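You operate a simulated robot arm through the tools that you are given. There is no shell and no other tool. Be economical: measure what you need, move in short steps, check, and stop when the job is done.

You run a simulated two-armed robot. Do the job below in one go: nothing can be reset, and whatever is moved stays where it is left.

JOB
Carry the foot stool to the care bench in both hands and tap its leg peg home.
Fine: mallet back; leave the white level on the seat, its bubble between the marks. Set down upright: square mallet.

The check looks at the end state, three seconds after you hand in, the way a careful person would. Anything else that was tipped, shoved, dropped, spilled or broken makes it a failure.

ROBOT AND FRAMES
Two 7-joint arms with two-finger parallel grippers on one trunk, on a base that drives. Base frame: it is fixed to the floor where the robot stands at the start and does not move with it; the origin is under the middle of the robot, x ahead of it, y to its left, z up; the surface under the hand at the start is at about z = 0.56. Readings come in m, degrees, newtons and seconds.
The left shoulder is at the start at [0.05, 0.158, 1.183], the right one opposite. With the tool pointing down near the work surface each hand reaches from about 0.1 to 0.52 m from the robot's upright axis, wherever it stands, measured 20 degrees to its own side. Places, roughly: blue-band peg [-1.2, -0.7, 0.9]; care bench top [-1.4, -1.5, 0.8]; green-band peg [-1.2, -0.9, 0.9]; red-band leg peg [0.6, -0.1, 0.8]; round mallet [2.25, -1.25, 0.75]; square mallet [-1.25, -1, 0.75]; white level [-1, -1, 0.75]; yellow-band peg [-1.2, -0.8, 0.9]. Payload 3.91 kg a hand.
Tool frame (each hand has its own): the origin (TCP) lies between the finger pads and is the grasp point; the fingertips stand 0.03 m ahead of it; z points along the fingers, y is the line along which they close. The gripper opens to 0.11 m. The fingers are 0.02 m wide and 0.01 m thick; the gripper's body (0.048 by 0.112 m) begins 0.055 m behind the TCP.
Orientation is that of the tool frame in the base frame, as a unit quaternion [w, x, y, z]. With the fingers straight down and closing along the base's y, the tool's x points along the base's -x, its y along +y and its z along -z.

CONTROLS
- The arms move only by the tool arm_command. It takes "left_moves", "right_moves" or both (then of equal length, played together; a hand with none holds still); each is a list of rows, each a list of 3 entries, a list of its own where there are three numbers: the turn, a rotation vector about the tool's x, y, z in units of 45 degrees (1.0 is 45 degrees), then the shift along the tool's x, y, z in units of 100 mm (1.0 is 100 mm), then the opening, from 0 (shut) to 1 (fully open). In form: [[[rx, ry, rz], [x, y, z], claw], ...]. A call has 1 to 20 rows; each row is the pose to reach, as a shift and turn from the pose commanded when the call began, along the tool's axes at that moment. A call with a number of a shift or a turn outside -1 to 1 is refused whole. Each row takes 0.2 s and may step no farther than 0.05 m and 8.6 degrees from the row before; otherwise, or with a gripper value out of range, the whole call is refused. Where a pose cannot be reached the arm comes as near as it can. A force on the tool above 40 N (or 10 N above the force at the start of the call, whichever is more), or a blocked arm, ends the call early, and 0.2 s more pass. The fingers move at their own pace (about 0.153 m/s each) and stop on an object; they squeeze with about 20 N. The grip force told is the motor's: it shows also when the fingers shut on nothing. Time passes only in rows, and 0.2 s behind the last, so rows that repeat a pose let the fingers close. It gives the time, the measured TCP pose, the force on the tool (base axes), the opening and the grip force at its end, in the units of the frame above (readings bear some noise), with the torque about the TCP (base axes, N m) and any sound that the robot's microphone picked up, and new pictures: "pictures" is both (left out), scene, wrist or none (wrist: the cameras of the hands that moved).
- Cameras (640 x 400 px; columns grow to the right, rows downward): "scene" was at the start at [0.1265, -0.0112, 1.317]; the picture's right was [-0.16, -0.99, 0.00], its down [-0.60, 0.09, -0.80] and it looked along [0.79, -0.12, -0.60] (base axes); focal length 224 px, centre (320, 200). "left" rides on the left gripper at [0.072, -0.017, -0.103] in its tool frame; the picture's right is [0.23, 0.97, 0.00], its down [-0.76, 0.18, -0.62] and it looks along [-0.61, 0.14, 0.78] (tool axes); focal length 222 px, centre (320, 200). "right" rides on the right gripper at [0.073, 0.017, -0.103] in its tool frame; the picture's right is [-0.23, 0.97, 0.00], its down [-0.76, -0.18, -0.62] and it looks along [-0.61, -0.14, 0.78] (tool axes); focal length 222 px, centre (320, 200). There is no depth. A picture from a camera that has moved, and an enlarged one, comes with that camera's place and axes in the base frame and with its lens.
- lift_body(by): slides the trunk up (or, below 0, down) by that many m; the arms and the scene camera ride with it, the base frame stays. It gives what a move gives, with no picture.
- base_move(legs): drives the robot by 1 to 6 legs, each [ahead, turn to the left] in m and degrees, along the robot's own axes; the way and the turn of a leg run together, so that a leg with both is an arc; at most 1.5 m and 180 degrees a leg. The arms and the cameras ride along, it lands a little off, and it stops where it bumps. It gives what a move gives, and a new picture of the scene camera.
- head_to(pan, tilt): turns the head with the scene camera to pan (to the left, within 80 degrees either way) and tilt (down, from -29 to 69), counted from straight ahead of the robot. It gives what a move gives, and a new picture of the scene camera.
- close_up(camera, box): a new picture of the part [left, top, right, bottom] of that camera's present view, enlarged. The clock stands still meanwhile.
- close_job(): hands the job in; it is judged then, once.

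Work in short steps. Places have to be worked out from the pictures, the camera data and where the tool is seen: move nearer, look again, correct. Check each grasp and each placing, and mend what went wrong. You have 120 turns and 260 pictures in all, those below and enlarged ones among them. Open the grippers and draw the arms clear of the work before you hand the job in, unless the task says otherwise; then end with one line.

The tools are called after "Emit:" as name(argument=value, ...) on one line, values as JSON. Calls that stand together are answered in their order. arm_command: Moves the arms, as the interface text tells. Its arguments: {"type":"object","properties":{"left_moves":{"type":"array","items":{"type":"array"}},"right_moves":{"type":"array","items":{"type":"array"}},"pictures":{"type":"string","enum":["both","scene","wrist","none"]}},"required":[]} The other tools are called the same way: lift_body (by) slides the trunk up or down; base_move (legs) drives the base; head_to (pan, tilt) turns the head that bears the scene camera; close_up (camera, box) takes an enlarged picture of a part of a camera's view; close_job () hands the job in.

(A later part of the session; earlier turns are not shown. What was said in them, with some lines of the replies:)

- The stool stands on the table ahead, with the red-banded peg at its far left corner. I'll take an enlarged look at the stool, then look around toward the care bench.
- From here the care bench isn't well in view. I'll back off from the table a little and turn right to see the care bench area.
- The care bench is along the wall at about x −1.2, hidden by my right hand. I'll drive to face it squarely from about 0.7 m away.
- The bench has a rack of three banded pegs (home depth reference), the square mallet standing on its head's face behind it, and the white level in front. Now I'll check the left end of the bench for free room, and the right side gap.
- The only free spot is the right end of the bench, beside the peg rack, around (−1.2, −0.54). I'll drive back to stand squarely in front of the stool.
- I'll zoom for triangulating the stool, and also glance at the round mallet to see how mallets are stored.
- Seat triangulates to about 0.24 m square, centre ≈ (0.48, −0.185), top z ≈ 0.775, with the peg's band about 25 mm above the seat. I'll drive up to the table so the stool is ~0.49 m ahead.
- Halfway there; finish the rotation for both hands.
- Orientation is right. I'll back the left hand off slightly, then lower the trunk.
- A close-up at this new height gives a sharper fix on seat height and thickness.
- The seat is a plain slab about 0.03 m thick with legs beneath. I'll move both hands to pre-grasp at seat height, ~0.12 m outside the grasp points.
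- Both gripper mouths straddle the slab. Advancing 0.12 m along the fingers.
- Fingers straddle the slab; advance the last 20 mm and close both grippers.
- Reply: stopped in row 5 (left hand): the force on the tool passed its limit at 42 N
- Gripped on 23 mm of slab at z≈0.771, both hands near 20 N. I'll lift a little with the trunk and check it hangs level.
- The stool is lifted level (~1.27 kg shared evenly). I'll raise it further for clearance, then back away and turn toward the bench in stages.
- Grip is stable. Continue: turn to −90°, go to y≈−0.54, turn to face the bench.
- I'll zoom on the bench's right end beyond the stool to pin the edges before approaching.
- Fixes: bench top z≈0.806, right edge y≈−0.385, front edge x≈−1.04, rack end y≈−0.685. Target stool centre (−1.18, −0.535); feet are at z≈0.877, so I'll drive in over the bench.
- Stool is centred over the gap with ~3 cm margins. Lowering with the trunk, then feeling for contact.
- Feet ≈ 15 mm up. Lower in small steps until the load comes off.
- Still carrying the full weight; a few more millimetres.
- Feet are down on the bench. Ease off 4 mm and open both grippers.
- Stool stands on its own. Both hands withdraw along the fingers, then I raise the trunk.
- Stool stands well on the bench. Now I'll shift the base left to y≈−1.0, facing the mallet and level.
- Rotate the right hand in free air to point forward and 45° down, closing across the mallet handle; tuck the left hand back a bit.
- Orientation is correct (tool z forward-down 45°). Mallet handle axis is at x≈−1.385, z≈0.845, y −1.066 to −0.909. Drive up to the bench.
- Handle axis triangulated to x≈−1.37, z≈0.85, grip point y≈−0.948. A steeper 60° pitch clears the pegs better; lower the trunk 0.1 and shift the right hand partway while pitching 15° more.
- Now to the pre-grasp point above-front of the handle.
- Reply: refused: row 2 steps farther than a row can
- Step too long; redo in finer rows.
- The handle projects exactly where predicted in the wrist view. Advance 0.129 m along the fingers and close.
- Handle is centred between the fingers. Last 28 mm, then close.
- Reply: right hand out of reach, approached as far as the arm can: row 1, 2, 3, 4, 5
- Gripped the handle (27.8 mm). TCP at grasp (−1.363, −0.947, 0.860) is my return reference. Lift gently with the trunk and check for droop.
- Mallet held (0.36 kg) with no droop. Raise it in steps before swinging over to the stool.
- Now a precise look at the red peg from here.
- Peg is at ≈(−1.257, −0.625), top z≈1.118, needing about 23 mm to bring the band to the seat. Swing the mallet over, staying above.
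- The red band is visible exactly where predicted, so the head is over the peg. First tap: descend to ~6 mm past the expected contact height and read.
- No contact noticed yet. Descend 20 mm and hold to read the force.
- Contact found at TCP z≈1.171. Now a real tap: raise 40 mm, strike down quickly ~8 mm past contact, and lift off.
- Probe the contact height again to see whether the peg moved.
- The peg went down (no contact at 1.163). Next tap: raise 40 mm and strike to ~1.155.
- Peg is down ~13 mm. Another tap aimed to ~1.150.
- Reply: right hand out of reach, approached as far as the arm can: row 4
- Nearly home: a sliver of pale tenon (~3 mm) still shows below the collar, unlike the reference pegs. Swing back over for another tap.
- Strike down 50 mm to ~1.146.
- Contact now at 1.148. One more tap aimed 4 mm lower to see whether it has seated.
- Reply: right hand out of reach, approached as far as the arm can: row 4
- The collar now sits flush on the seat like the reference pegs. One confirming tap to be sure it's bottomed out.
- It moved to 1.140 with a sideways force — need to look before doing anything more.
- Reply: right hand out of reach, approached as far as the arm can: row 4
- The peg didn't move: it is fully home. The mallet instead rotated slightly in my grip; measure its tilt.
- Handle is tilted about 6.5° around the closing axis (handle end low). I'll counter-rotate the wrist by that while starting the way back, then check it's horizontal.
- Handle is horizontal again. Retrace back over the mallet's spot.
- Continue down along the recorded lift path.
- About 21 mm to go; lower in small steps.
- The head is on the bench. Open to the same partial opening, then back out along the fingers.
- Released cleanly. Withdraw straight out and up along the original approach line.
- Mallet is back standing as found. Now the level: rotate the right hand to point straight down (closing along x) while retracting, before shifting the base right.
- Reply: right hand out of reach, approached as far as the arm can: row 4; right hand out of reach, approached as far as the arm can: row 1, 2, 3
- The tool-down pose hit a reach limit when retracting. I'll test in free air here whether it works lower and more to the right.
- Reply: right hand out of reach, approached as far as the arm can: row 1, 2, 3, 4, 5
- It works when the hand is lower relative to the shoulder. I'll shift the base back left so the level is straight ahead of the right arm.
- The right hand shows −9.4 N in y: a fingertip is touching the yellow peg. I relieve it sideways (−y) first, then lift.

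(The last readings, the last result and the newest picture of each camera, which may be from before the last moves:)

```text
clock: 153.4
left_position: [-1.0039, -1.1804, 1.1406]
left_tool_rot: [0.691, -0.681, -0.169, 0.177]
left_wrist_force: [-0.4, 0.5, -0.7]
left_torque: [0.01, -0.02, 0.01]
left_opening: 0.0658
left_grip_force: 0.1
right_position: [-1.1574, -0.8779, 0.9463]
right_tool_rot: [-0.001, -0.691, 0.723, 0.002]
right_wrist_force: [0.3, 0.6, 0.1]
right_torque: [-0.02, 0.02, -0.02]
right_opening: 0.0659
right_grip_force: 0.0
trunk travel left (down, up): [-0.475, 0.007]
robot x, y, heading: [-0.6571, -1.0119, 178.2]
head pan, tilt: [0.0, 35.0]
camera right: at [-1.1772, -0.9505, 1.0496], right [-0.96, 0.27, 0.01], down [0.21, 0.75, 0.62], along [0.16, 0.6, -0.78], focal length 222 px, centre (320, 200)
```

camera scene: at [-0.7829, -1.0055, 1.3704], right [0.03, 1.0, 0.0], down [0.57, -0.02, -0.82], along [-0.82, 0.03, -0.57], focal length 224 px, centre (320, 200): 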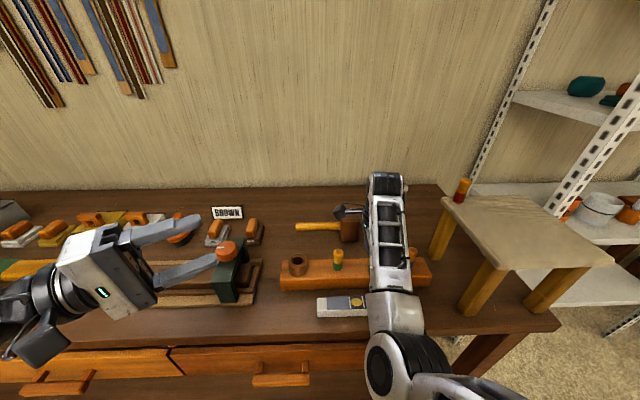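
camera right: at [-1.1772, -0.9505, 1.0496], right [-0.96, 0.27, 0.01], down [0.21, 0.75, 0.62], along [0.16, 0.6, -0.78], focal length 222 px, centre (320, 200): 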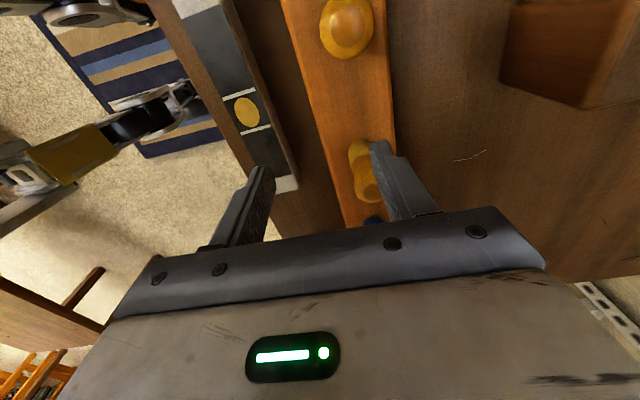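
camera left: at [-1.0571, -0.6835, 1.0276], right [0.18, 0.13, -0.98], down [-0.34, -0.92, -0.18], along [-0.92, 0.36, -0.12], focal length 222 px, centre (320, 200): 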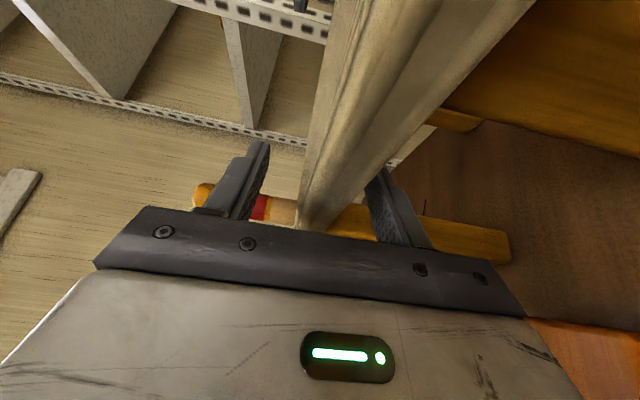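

Contact is cleared. Back the base straight out a bit, then inspect the rack and pegs for any shift.

Emit:
base_move(legs=[[-0.2, 0]])

Emit:
close_up(camera="scene", box=[280, 150, 440, 250])

```text
clock: 155.0
left_position: [-0.8072, -1.1877, 1.1406]
left_tool_rot: [0.691, -0.681, -0.168, 0.176]
left_wrist_force: [-0.2, 0.5, 0.8]
left_torque: [0.02, 0.0, -0.02]
left_opening: 0.0658
left_grip_force: 0.1
right_position: [-0.9596, -0.8858, 0.9474]
right_tool_rot: [-0.001, -0.692, 0.722, 0.002]
right_wrist_force: [-0.5, -0.2, -0.3]
right_torque: [0.02, 0.0, -0.01]
right_opening: 0.0658
right_grip_force: 0.1
trunk travel left (down, up): [-0.475, 0.007]
robot x, y, heading: [-0.4597, -1.014, 177.9]
head pan, tilt: [0.0, 35.0]
camera scene: at [-0.5863, -1.0109, 1.3705], right [0.03, 1.0, 0.0], down [0.57, -0.02, -0.82], along [-0.82, 0.03, -0.57], focal length 224 px, centre (320, 200)
```

scene: 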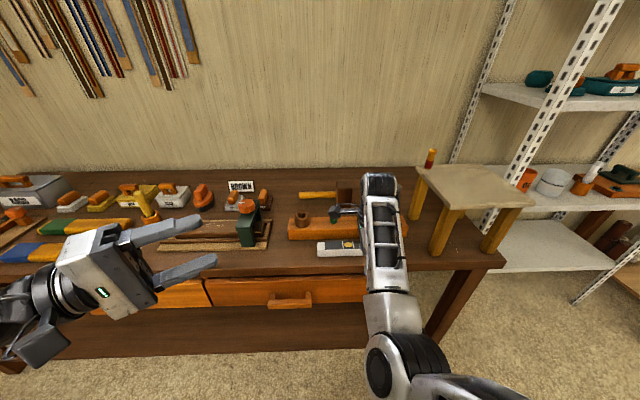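

```text
4.00 times, centred on (360, 200) of scene
camera zoom: at [-0.5863, -1.0109, 1.3705], right [0.03, 1.0, 0.0], down [0.57, -0.02, -0.82], along [-0.82, 0.03, -0.57], focal length 896 px, centre (160, 200)
```

zoom: 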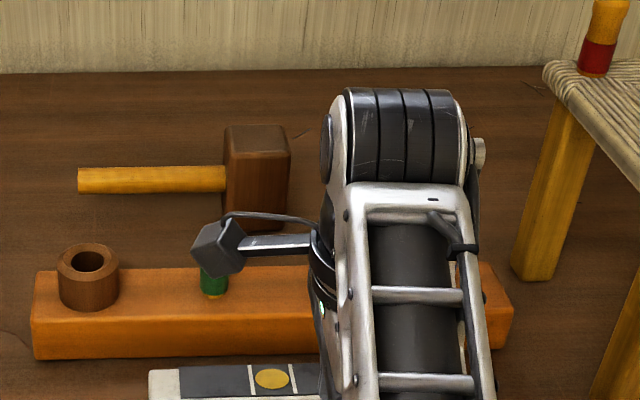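

The rack ends are where they were. Move the hand aside to see the yellow peg itself.

Emit:
arm_command(right_moves=[[[0, 0, 0], [-0.4, 0, 0], 0.6], [[0, 0, 0], [-0.8, 0, 0], 0.6], [[0, 0, 0], [-1.0, 0, 0], 0.6]], pictures="none")

Emit:
close_up(camera="scene", box=[280, 180, 440, 280])

```text
clock: 155.8
left_position: [-0.8071, -1.1875, 1.1393]
left_tool_rot: [0.691, -0.681, -0.169, 0.177]
left_wrist_force: [-0.1, 0.1, 0.7]
left_torque: [0.02, 0.01, 0.02]
left_opening: 0.0662
left_grip_force: 0.1
right_position: [-0.9551, -0.7852, 0.9479]
right_tool_rot: [-0.001, -0.691, 0.722, 0.004]
right_wrist_force: [-0.3, 0.1, 0.7]
right_torque: [0.0, 0.02, 0.0]
right_opening: 0.0662
right_grip_force: 0.1
trunk travel left (down, up): [-0.475, 0.007]
robot x, y, heading: [-0.4599, -1.0168, 177.6]
head pan, tilt: [0.0, 35.0]
```

```text
4.00 times, centred on (360, 230) of scene
camera zoom: at [-0.587, -1.0107, 1.3704], right [0.03, 1.0, 0.0], down [0.57, -0.02, -0.82], along [-0.82, 0.03, -0.57], focal length 896 px, centre (160, 80)
```

zoom: 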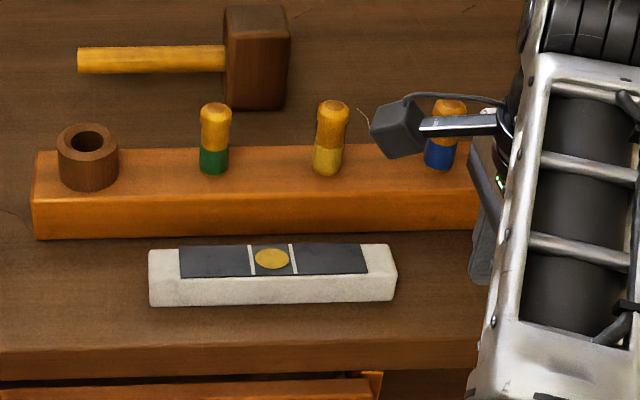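

Pegs and rack are intact and upright. Level centre is (−1.096, −0.900). Drive forward a little with the heading corrected, keeping the hand short of the rack.

Emit:
base_move(legs=[[0.14, 2.3]])

Emit:
arm_command(right_moves=[[[0, 0, 0], [0.3, 0, 0], 0.5], [[0, 0, 0], [0.6, 0, 0], 0.5], [[0, 0, 0], [0.9, 0, 0], 0.5], [[0, 0, 0], [0.9, 0, 0], 0.5]], pictures="wrist")

```text
clock: 157.2
left_position: [-0.9389, -1.1988, 1.1401]
left_tool_rot: [0.687, -0.678, -0.18, 0.188]
left_wrist_force: [-0.5, 0.6, -0.7]
left_torque: [-0.02, -0.04, 0.04]
left_opening: 0.0658
left_grip_force: 0.0
right_position: [-1.1014, -0.8013, 0.9471]
right_tool_rot: [-0.001, -0.704, 0.71, 0.002]
right_wrist_force: [0.2, 0.4, -0.5]
right_torque: [0.01, 0.02, -0.02]
right_opening: 0.0663
right_grip_force: 0.1
trunk travel left (down, up): [-0.475, 0.007]
robot x, y, heading: [-0.5923, -1.0158, -179.7]
head pan, tilt: [0.0, 35.0]
camera scene: at [-0.7252, -1.0134, 1.3702], right [0.0, 1.0, 0.0], down [0.57, 0.0, -0.82], along [-0.82, 0.0, -0.57], focal length 224 px, centre (320, 200)
```

scene: 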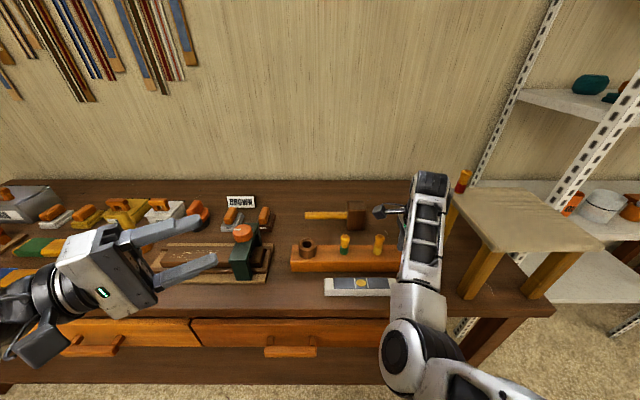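

```text
clock: 158.2
left_position: [-0.9377, -1.1983, 1.1404]
left_tool_rot: [0.687, -0.678, -0.181, 0.189]
left_wrist_force: [0.0, -0.3, -0.1]
left_torque: [0.01, 0.04, 0.0]
left_opening: 0.066
left_grip_force: 0.1
right_position: [-1.1015, -0.8883, 0.9471]
right_tool_rot: [0.001, -0.703, 0.711, 0.004]
right_wrist_force: [-0.6, -0.5, -0.7]
right_torque: [0.01, 0.0, 0.02]
right_opening: 0.0551
right_grip_force: 0.0
trunk travel left (down, up): [-0.475, 0.007]
robot x, y, heading: [-0.598, -1.0167, -179.7]
head pan, tilt: [0.0, 35.0]
camera right: at [-1.1182, -0.9621, 1.049], right [-0.97, 0.24, 0.01], down [0.19, 0.75, 0.63], along [0.15, 0.61, -0.78], focal length 222 px, centre (320, 200)
```

right: 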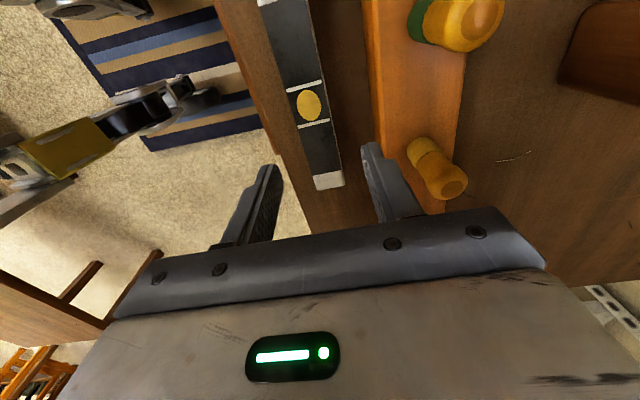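

Bubble centre is at (−1.093, −0.905). Align and descend to just above grasp height.

Emit:
arm_command(right_moves=[[[0, 0, 0], [0.14, -0.07, 0.2], 0.5], [[0, 0, 0], [0.14, -0.07, 0.5], 0.5], [[0, 0, 0], [0.14, -0.07, 0.8], 0.5], [[0, 0, 0], [0.14, -0.07, 0.8], 0.5]], pictures="both")

```text
clock: 159.2
left_position: [-0.9376, -1.1993, 1.1402]
left_tool_rot: [0.688, -0.677, -0.181, 0.188]
left_wrist_force: [-0.2, -0.6, 0.1]
left_torque: [-0.01, 0.02, 0.04]
left_opening: 0.066
left_grip_force: 0.1
right_position: [-1.0963, -0.9071, 0.869]
right_tool_rot: [-0.001, -0.705, 0.709, 0.002]
right_wrist_force: [0.4, -0.1, -0.9]
right_torque: [-0.01, -0.01, 0.0]
right_opening: 0.055
right_grip_force: 0.0
trunk travel left (down, up): [-0.475, 0.007]
robot x, y, heading: [-0.5964, -1.0171, -180.1]
head pan, tilt: [0.0, 35.0]
camera scene: at [-0.7244, -1.0134, 1.3704], right [0.0, 1.0, 0.0], down [0.57, 0.0, -0.82], along [-0.82, 0.0, -0.57], focal length 224 px, centre (320, 200)
camera right: at [-1.1141, -0.98, 0.9714], right [-0.97, 0.23, 0.01], down [0.19, 0.76, 0.62], along [0.14, 0.61, -0.78], focal length 222 px, centre (320, 200)
```

scene: 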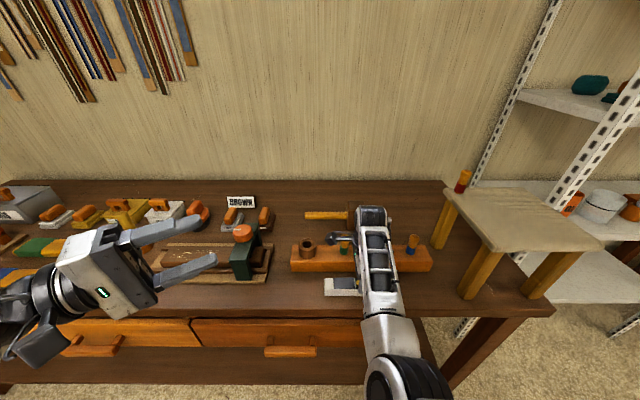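
right: 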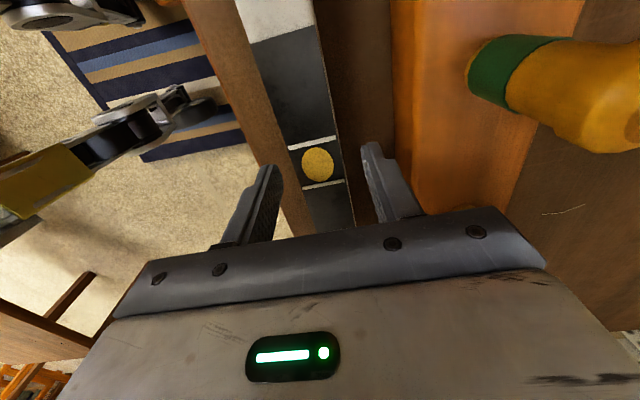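

Level is centred between the fingers. Down 31 mm and close.

Emit:
arm_command(right_moves=[[[0, 0, 0], [0, 0, 0.2], 0.5], [[0, 0, 0], [0, 0, 0.31], 0.5], [[0, 0, 0], [0, 0, 0.31], 0.5], [[0, 0, 0], [0, 0, 0.31], 0], [[0, 0, 0], [0, 0, 0.31], 0], [[0, 0, 0], [0, 0, 0.31], 0]], pictures="wrist")

```text
clock: 160.6
left_position: [-0.9391, -1.199, 1.1401]
left_tool_rot: [0.687, -0.678, -0.182, 0.188]
left_wrist_force: [0.0, 0.3, -0.2]
left_torque: [-0.01, 0.02, 0.02]
left_opening: 0.0661
left_grip_force: 0.0
right_position: [-1.0969, -0.9065, 0.8367]
right_tool_rot: [0.0, -0.704, 0.711, 0.002]
right_wrist_force: [-1.4, -1.3, 0.6]
right_torque: [-0.04, 0.0, 0.01]
right_opening: 0.0358
right_grip_force: 19.5
trunk travel left (down, up): [-0.475, 0.007]
robot x, y, heading: [-0.599, -1.0151, -179.8]
head pan, tilt: [0.0, 35.0]
camera right: at [-1.1135, -0.9806, 0.9394], right [-0.97, 0.23, 0.0], down [0.19, 0.76, 0.62], along [0.14, 0.61, -0.78], focal length 222 px, centre (320, 200)
```

right: 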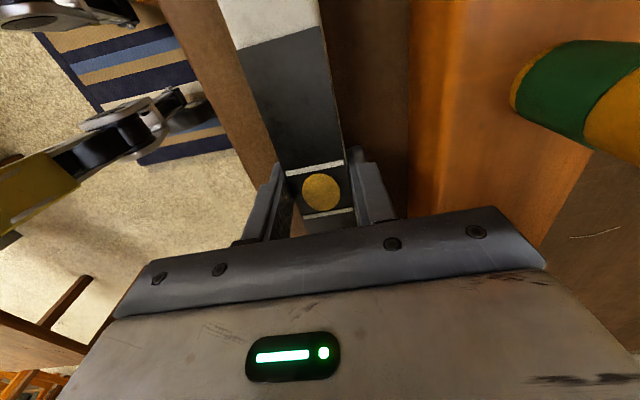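

Level gripped. Lift to a known-reachable height, then back the base away.

Emit:
arm_command(right_moves=[[[0, 0, 0], [0, 0, -0.3], 0], [[0, 0, 0], [0, 0, -0.7], 0], [[0, 0, 0], [0, 0, -1.0], 0], [[0, 0, 0], [0, 0, -1.0], 0]], pictures="none")

Emit:
base_move(legs=[[-0.3, 0]])

Emit:
arm_command(right_moves=[[[0, 0, 0], [0, 0.25, -0.3], 0], [[0, 0, 0], [0, 0.5, -0.6], 0], [[0, 0, 0], [0, 0.75, -0.9], 0], [[0, 0, 0], [0, 0.9, -1.0], 0], [[0, 0, 0], [0, 0.9, -1.0], 0]], pictures="both")

```text
clock: 161.6
left_position: [-0.9379, -1.1985, 1.1396]
left_tool_rot: [0.687, -0.678, -0.181, 0.189]
left_wrist_force: [-0.8, 0.6, 0.1]
left_torque: [0.04, 0.0, -0.01]
left_opening: 0.0663
left_grip_force: 0.0
right_position: [-1.0939, -0.9056, 0.9376]
right_tool_rot: [0.0, -0.705, 0.709, 0.003]
right_wrist_force: [0.3, -0.8, -1.6]
right_torque: [-0.01, -0.03, 0.0]
right_opening: 0.036
right_grip_force: 20.0
trunk travel left (down, up): [-0.475, 0.007]
robot x, y, heading: [-0.596, -1.0143, -179.5]
head pan, tilt: [0.0, 35.0]
```

```text
clock: 163.6
left_position: [-0.6426, -1.198, 1.1403]
left_tool_rot: [0.687, -0.678, -0.181, 0.189]
left_wrist_force: [1.2, -0.4, 0.5]
left_torque: [-0.01, 0.04, 0.02]
left_opening: 0.0661
left_grip_force: 0.1
right_position: [-0.7987, -0.9056, 0.9383]
right_tool_rot: [-0.001, -0.705, 0.71, 0.004]
right_wrist_force: [-0.5, -0.8, -2.1]
right_torque: [-0.01, -0.01, -0.02]
right_opening: 0.0358
right_grip_force: 20.3
trunk travel left (down, up): [-0.475, 0.007]
robot x, y, heading: [-0.3038, -1.014, -179.6]
head pan, tilt: [0.0, 35.0]
camera scene: at [-0.429, -1.0126, 1.3704], right [0.0, 1.0, 0.0], down [0.57, 0.0, -0.82], along [-0.82, 0.0, -0.57], focal length 224 px, centre (320, 200)
```

scene: 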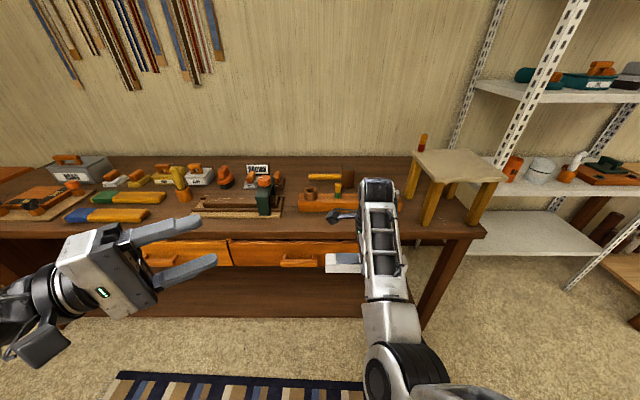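

```text
clock: 164.8
left_position: [-0.6421, -1.1979, 1.1398]
left_tool_rot: [0.687, -0.678, -0.181, 0.188]
left_wrist_force: [1.1, -1.3, 0.1]
left_torque: [0.03, 0.03, 0.01]
left_opening: 0.0659
left_grip_force: 0.1
right_position: [-0.8877, -0.9045, 1.0398]
right_tool_rot: [0.0, -0.705, 0.709, 0.001]
right_wrist_force: [0.3, -0.1, -1.3]
right_torque: [-0.01, -0.02, -0.02]
right_opening: 0.0358
right_grip_force: 19.8
right hand out of reach, approached as far as the arm can: row 1, 2
trunk travel left (down, up): [-0.475, 0.007]
robot x, y, heading: [-0.3009, -1.0145, -179.8]
head pan, tilt: [0.0, 35.0]
camera scene: at [-0.4295, -1.0125, 1.3703], right [0.0, 1.0, 0.0], down [0.57, 0.0, -0.82], along [-0.82, 0.0, -0.57], focal length 224 px, centre (320, 200)
camera right: at [-0.9058, -0.9769, 1.144], right [-0.97, 0.23, 0.0], down [0.19, 0.76, 0.62], along [0.14, 0.61, -0.78], focal length 222 px, centre (320, 200)
```

scene: 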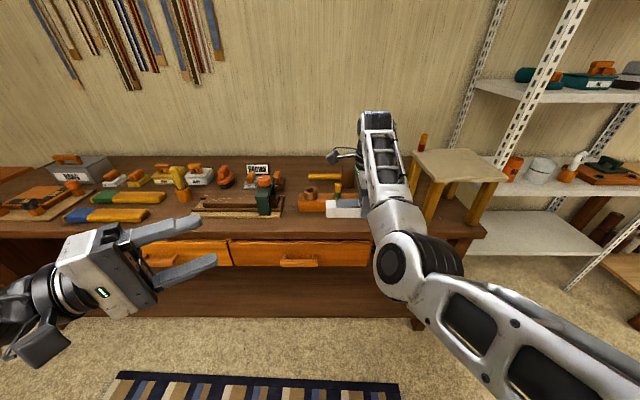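
right: 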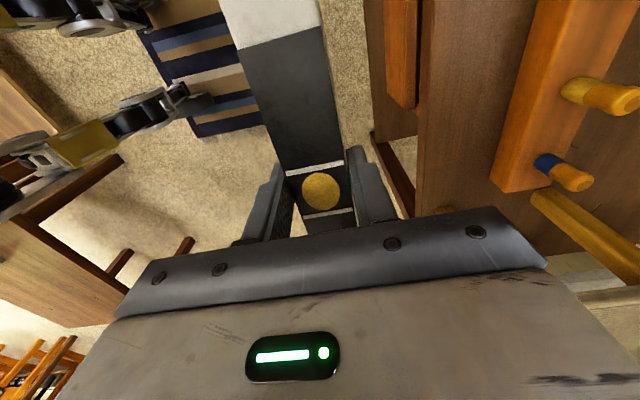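

Good. Raise a further 50 mm with a bit more reach.

Emit:
arm_command(right_moves=[[[0, 0, 0], [0, 0.1, -0.25], 0], [[0, 0, 0], [0, 0.2, -0.5], 0], [[0, 0, 0], [0, 0.2, -0.5], 0]], pictures="none")

Emit:
base_move(legs=[[0, -90], [0.36, 0], [0, 90]])

```text
clock: 165.6
left_position: [-0.6431, -1.1962, 1.1402]
left_tool_rot: [0.687, -0.678, -0.181, 0.189]
left_wrist_force: [-0.4, -0.3, 0.1]
left_torque: [-0.03, -0.01, 0.0]
left_opening: 0.0656
left_grip_force: 0.1
right_position: [-0.9093, -0.904, 1.0921]
right_tool_rot: [0.0, -0.704, 0.71, 0.002]
right_wrist_force: [0.2, 0.3, -1.8]
right_torque: [-0.03, -0.01, 0.03]
right_opening: 0.0361
right_grip_force: 20.0
trunk travel left (down, up): [-0.475, 0.007]
robot x, y, heading: [-0.3005, -1.0157, -179.8]
head pan, tilt: [0.0, 35.0]
```

```text
clock: 175.6
left_position: [-0.6502, -0.8022, 1.1397]
left_tool_rot: [0.692, -0.681, -0.165, 0.173]
left_wrist_force: [-0.4, 0.1, 0.0]
left_torque: [0.02, -0.01, -0.02]
left_opening: 0.066
left_grip_force: 0.0
right_position: [-0.9016, -0.4972, 1.0911]
right_tool_rot: [0.0, -0.689, 0.725, 0.002]
right_wrist_force: [0.2, -0.4, -0.4]
right_torque: [-0.01, -0.03, 0.02]
right_opening: 0.0357
right_grip_force: 20.3
trunk travel left (down, up): [-0.475, 0.007]
robot x, y, heading: [-0.298, -0.6371, 177.6]
head pan, tilt: [0.0, 35.0]
camera scene: at [-0.4283, -0.6263, 1.3703], right [0.04, 1.0, 0.0], down [0.57, -0.02, -0.82], along [-0.82, 0.03, -0.57], focal length 224 px, centre (320, 200)
```

scene: 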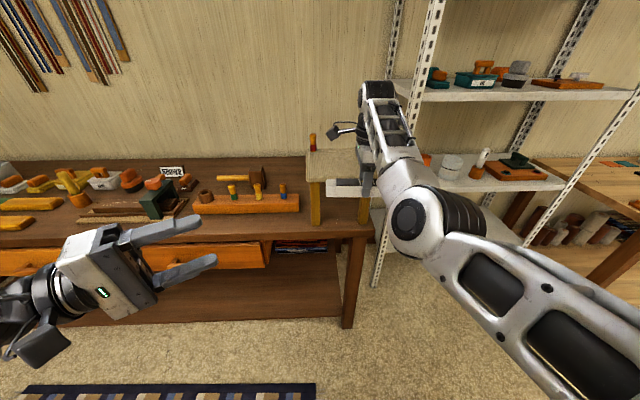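

Now drive in over the seat with the heading corrected (level bottom ~3 cm above the seat).

Emit:
base_move(legs=[[0.15, 3.5]])

Emit:
base_move(legs=[[0.11, 0]])

Emit:
arm_command(right_moves=[[[0, 0, 0], [0, 0, 0], 0]], pictures="wrist")

```text
clock: 176.9
left_position: [-0.7921, -0.821, 1.1388]
left_tool_rot: [0.686, -0.677, -0.186, 0.193]
left_wrist_force: [0.1, -0.5, 1.1]
left_torque: [0.02, -0.02, -0.03]
left_opening: 0.0659
left_grip_force: 0.1
right_position: [-1.0606, -0.5319, 1.0901]
right_tool_rot: [0.0, 0.71, -0.705, -0.003]
right_wrist_force: [0.5, 0.6, -1.8]
right_torque: [-0.02, -0.02, 0.0]
right_opening: 0.036
right_grip_force: 19.8
trunk travel left (down, up): [-0.475, 0.007]
robot x, y, heading: [-0.4524, -0.6288, -178.9]
head pan, tilt: [0.0, 35.0]
camera scene: at [-0.5804, -0.6322, 1.3702], right [-0.02, 1.0, 0.0], down [0.57, 0.01, -0.82], along [-0.82, -0.02, -0.57], focal length 224 px, centre (320, 200)
```

scene: 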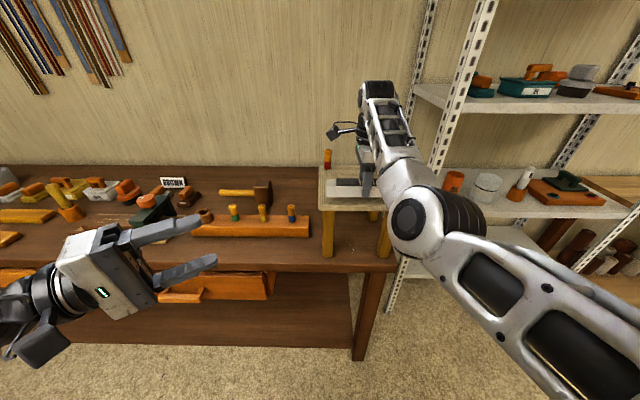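

```text
clock: 178.1
left_position: [-0.8992, -0.8225, 1.14]
left_tool_rot: [0.685, -0.677, -0.186, 0.194]
left_wrist_force: [-0.7, 0.3, 0.6]
left_torque: [0.0, 0.01, -0.04]
left_opening: 0.066
left_grip_force: 0.0
right_position: [-1.1689, -0.5336, 1.0911]
right_tool_rot: [0.001, 0.709, -0.705, -0.003]
right_wrist_force: [-0.2, -0.7, -0.9]
right_torque: [-0.06, -0.01, 0.0]
right_opening: 0.0357
right_grip_force: 19.5
trunk travel left (down, up): [-0.475, 0.007]
robot x, y, heading: [-0.5575, -0.6367, -179.3]
head pan, tilt: [0.0, 35.0]
camera scene: at [-0.6879, -0.6341, 1.3702], right [-0.02, 1.0, 0.0], down [0.57, 0.01, -0.82], along [-0.82, -0.01, -0.57], focal length 224 px, centre (320, 200)
```

scene: 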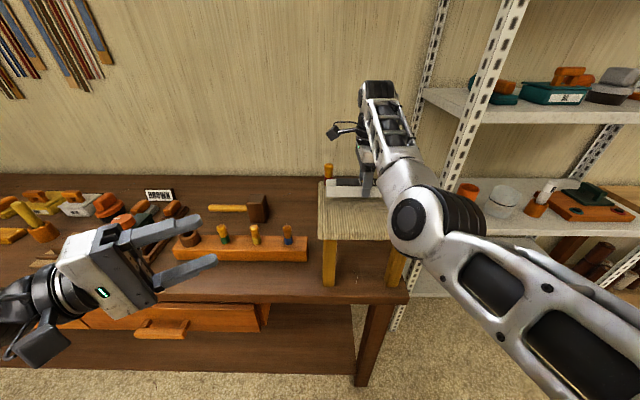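

```text
clock: 178.5
left_position: [-0.8972, -0.8214, 1.1404]
left_tool_rot: [0.686, -0.676, -0.187, 0.194]
left_wrist_force: [0.3, -0.1, 0.2]
left_torque: [0.0, 0.0, 0.01]
left_opening: 0.066
left_grip_force: 0.0
right_position: [-1.1678, -0.534, 1.0908]
right_tool_rot: [-0.001, 0.71, -0.704, -0.003]
right_wrist_force: [0.5, 0.2, -2.1]
right_torque: [0.0, -0.02, 0.01]
right_opening: 0.0358
right_grip_force: 19.6
trunk travel left (down, up): [-0.475, 0.007]
robot x, y, heading: [-0.5608, -0.6318, -179.0]
head pan, tilt: [0.0, 35.0]
camera right: at [-1.1836, -0.6065, 1.1939], right [-0.98, 0.22, 0.0], down [0.17, 0.76, 0.62], along [0.13, 0.61, -0.78], focal length 222 px, centre (320, 200)
```

right: 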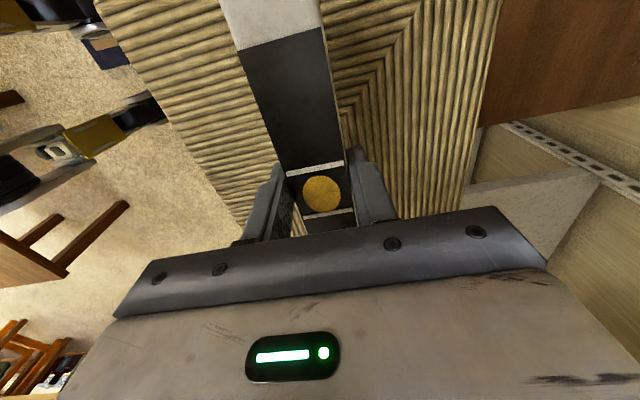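

The level is over the seat centre. Lower with the trunk to contact.

Emit:
lift_body(by=-0.028)

Emit:
lift_body(by=-0.004)

```text
clock: 179.3
left_position: [-0.8974, -0.8211, 1.1128]
left_tool_rot: [0.686, -0.676, -0.186, 0.194]
left_wrist_force: [0.5, 0.2, -0.7]
left_torque: [0.0, -0.02, 0.0]
left_opening: 0.0661
left_grip_force: 0.1
right_position: [-1.1675, -0.5331, 1.0642]
right_tool_rot: [0.0, 0.709, -0.705, -0.003]
right_wrist_force: [-1.2, -0.3, -1.7]
right_torque: [-0.06, 0.03, 0.0]
right_opening: 0.0358
right_grip_force: 20.1
trunk travel left (down, up): [-0.447, 0.035]
robot x, y, heading: [-0.5604, -0.6329, -178.9]
head pan, tilt: [0.0, 35.0]
```

```text
clock: 179.8
left_position: [-0.8978, -0.8227, 1.1084]
left_tool_rot: [0.686, -0.676, -0.186, 0.193]
left_wrist_force: [0.6, -0.6, 0.7]
left_torque: [0.01, -0.02, 0.01]
left_opening: 0.0658
left_grip_force: 0.0
right_position: [-1.1676, -0.5344, 1.0598]
right_tool_rot: [0.0, 0.71, -0.704, -0.002]
right_wrist_force: [-0.3, -0.3, -1.9]
right_torque: [-0.01, 0.02, 0.02]
right_opening: 0.0358
right_grip_force: 19.8
trunk travel left (down, up): [-0.443, 0.039]
robot x, y, heading: [-0.5637, -0.6357, -178.9]
head pan, tilt: [0.0, 35.0]
```

Still free; a few more millimetres.

Emit:
lift_body(by=-0.003)

Emit:
lift_body(by=-0.003)

```text
clock: 180.3
left_position: [-0.8976, -0.8228, 1.1054]
left_tool_rot: [0.685, -0.677, -0.186, 0.195]
left_wrist_force: [-0.2, -0.5, 0.0]
left_torque: [0.0, -0.01, -0.02]
left_opening: 0.0662
left_grip_force: 0.0
right_position: [-1.1678, -0.5339, 1.0585]
right_tool_rot: [0.002, 0.709, -0.705, -0.005]
right_wrist_force: [-0.8, -0.3, 9.7]
right_torque: [-0.34, -0.17, 0.08]
right_opening: 0.0358
right_grip_force: 20.1
trunk travel left (down, up): [-0.44, 0.042]
robot x, y, heading: [-0.5571, -0.6326, -179.0]
head pan, tilt: [0.0, 35.0]
```

```text
clock: 180.8
left_position: [-0.8972, -0.824, 1.1018]
left_tool_rot: [0.685, -0.677, -0.186, 0.194]
left_wrist_force: [-0.4, 0.1, -0.3]
left_torque: [-0.04, -0.03, -0.02]
left_opening: 0.0659
left_grip_force: 0.2
right_position: [-1.1665, -0.5331, 1.0558]
right_tool_rot: [0.001, 0.709, -0.705, -0.005]
right_wrist_force: [-3.9, 0.4, 16.7]
right_torque: [-0.01, -0.24, -0.01]
right_opening: 0.0356
right_grip_force: 20.3
trunk travel left (down, up): [-0.437, 0.045]
robot x, y, heading: [-0.5584, -0.6336, -179.1]
head pan, tilt: [0.0, 35.0]
```

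It is on the seat; ease up 4 mm and open.

Emit:
lift_body(by=0.004)

Emit:
arm_command(right_moves=[[[0, 0, 0], [0, 0, 0], 0.38], [[0, 0, 0], [0, 0, 0], 0.55], [[0, 0, 0], [0, 0, 0], 0.55]], pictures="none")

Emit:
lift_body(by=0.04)

Emit:
arm_command(right_moves=[[[0, 0, 0], [0, 0, -0.2], 0.55], [[0, 0, 0], [0, 0, -0.4], 0.55]], pictures="wrist")

```text
clock: 181.4
left_position: [-0.898, -0.8223, 1.1055]
left_tool_rot: [0.686, -0.676, -0.187, 0.194]
left_wrist_force: [-0.6, 0.9, 0.3]
left_torque: [0.02, 0.0, 0.02]
left_opening: 0.0658
left_grip_force: 0.0
right_position: [-1.1663, -0.5331, 1.0544]
right_tool_rot: [-0.002, 0.71, -0.704, -0.001]
right_wrist_force: [-1.1, 0.3, 1.7]
right_torque: [0.21, 0.1, 0.05]
right_opening: 0.0359
right_grip_force: 20.5
trunk travel left (down, up): [-0.441, 0.041]
robot x, y, heading: [-0.5582, -0.6342, -178.9]
head pan, tilt: [0.0, 35.0]
```

```text
clock: 182.2
left_position: [-0.8972, -0.8216, 1.1042]
left_tool_rot: [0.686, -0.676, -0.187, 0.194]
left_wrist_force: [0.3, 0.0, 0.1]
left_torque: [0.0, -0.01, -0.01]
left_opening: 0.066
left_grip_force: 0.1
right_position: [-1.1672, -0.5335, 1.0569]
right_tool_rot: [0.0, 0.709, -0.705, -0.002]
right_wrist_force: [-0.6, 0.2, 0.0]
right_torque: [0.02, 0.0, -0.01]
right_opening: 0.0605
right_grip_force: 0.1
trunk travel left (down, up): [-0.441, 0.041]
robot x, y, heading: [-0.5583, -0.6334, -179.2]
head pan, tilt: [0.0, 35.0]
```

```text
clock: 183.0
left_position: [-0.8976, -0.8223, 1.1463]
left_tool_rot: [0.686, -0.676, -0.186, 0.194]
left_wrist_force: [0.2, -0.1, 0.2]
left_torque: [-0.03, -0.01, 0.0]
left_opening: 0.0662
left_grip_force: 0.0
right_position: [-1.1673, -0.5341, 1.0986]
right_tool_rot: [0.0, 0.71, -0.704, -0.003]
right_wrist_force: [0.1, 0.6, -0.3]
right_torque: [-0.05, 0.02, -0.05]
right_opening: 0.0606
right_grip_force: 0.0
trunk travel left (down, up): [-0.481, 0.001]
robot x, y, heading: [-0.5572, -0.6317, -178.9]
head pan, tilt: [0.0, 35.0]
```

```text
clock: 183.6
left_position: [-0.8977, -0.8222, 1.1452]
left_tool_rot: [0.686, -0.676, -0.186, 0.194]
left_wrist_force: [-0.9, 0.3, -0.4]
left_torque: [0.01, -0.02, 0.02]
left_opening: 0.0657
left_grip_force: 0.0
right_position: [-1.165, -0.5352, 1.1396]
right_tool_rot: [0.0, 0.711, -0.703, -0.002]
right_wrist_force: [-0.1, 0.0, 0.3]
right_torque: [0.03, -0.03, 0.06]
right_opening: 0.0605
right_grip_force: 0.1
trunk travel left (down, up): [-0.481, 0.001]
robot x, y, heading: [-0.5637, -0.6363, -178.9]
head pan, tilt: [0.0, 35.0]
camera right: at [-1.182, -0.6075, 1.2413], right [-0.98, 0.22, 0.01], down [0.17, 0.76, 0.62], along [0.13, 0.61, -0.78], focal length 222 px, centre (320, 200)
```

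right: 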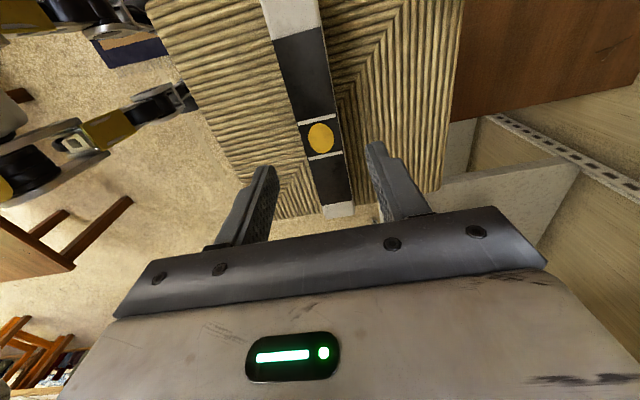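

Level rests on the seat with its bubble between the marks. Back the robot away and inspect the whole scene.

Emit:
base_move(legs=[[-0.35, 0]])

Emit:
arm_command(right_moves=[[[0, 0, 0], [-0.4, 0, 0], 0.6], [[0, 0, 0], [-0.8, 0, 0], 0.6], [[0, 0, 0], [-1.0, 0, 0], 0.6]], pictures="none")

Emit:
close_up(camera="scene", box=[160, 110, 420, 270])

```text
clock: 185.9
left_position: [-0.5493, -0.8159, 1.1463]
left_tool_rot: [0.686, -0.677, -0.183, 0.192]
left_wrist_force: [0.2, 0.2, 0.2]
left_torque: [-0.01, 0.0, 0.01]
left_opening: 0.0663
left_grip_force: 0.0
right_position: [-0.8168, -0.5262, 1.1376]
right_tool_rot: [0.001, 0.708, -0.707, -0.003]
right_wrist_force: [0.5, -0.5, 0.4]
right_torque: [-0.02, -0.03, -0.05]
right_opening: 0.0604
right_grip_force: 0.1
trunk travel left (down, up): [-0.481, 0.001]
robot x, y, heading: [-0.2088, -0.6321, -179.2]
head pan, tilt: [0.0, 35.0]
camera scene: at [-0.3371, -0.628, 1.3764], right [-0.01, 1.0, 0.0], down [0.57, 0.01, -0.82], along [-0.82, -0.01, -0.57], focal length 224 px, centre (320, 200)
```

scene: 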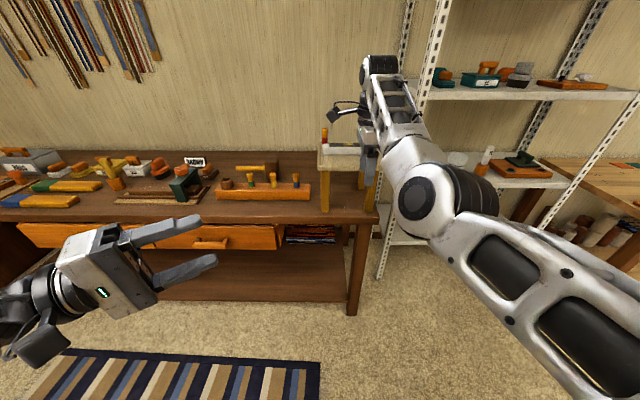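

```text
clock: 186.7
left_position: [-0.5494, -0.8151, 1.1459]
left_tool_rot: [0.686, -0.677, -0.184, 0.192]
left_wrist_force: [-0.4, 0.0, 0.2]
left_torque: [0.02, -0.01, 0.0]
left_opening: 0.0661
left_grip_force: 0.0
right_position: [-0.8165, -0.4258, 1.141]
right_tool_rot: [0.0, 0.707, -0.707, -0.002]
right_wrist_force: [-0.1, 0.3, -0.6]
right_torque: [-0.03, -0.04, -0.01]
right_opening: 0.0659
right_grip_force: 0.0
trunk travel left (down, up): [-0.481, 0.001]
robot x, y, heading: [-0.2125, -0.626, -179.1]
head pan, tilt: [0.0, 35.0]
```

```text
2.46 times, centred on (290, 190) of scene
camera zoom: at [-0.3376, -0.6279, 1.3764], right [-0.01, 1.0, 0.0], down [0.57, 0.01, -0.82], along [-0.82, -0.01, -0.57], focal length 551 px, centre (394, 225)
```

zoom: 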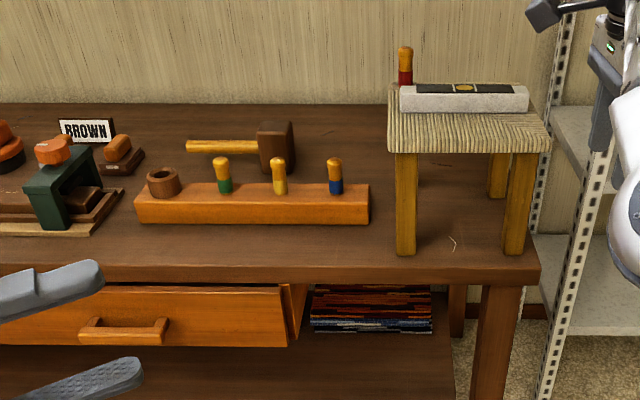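

All stands as intended. A final enlarged look at the bubble and peg.

Emit:
close_up(camera="scene", box=[310, 120, 390, 170])

```text
8.00 times, centred on (350, 145) of scene
camera zoom: at [-0.3376, -0.6279, 1.3764], right [-0.01, 1.0, 0.0], down [0.57, 0.01, -0.82], along [-0.82, -0.01, -0.57], focal length 1791 px, centre (80, 640)
```

zoom: 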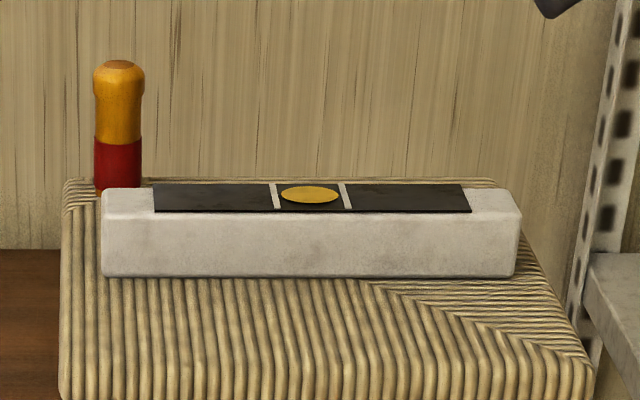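

The bubble sits between the marks, the peg is home, the mallet is back, and both grippers are open and clear, so I'm handing in.

Emit:
close_job()

```text
The job is handed in.
```

I handed the job in with everything you asked for in place. The stool is on the care bench and its red-band peg is tapped home. The square mallet is back standing where it was, and the white level is on the seat with its bubble between the marks. Along the way a fingertip pressed against the yellow-band peg at about 9 N; in the pictures afterwards the peg still stood upright and the rack looked unmoved.
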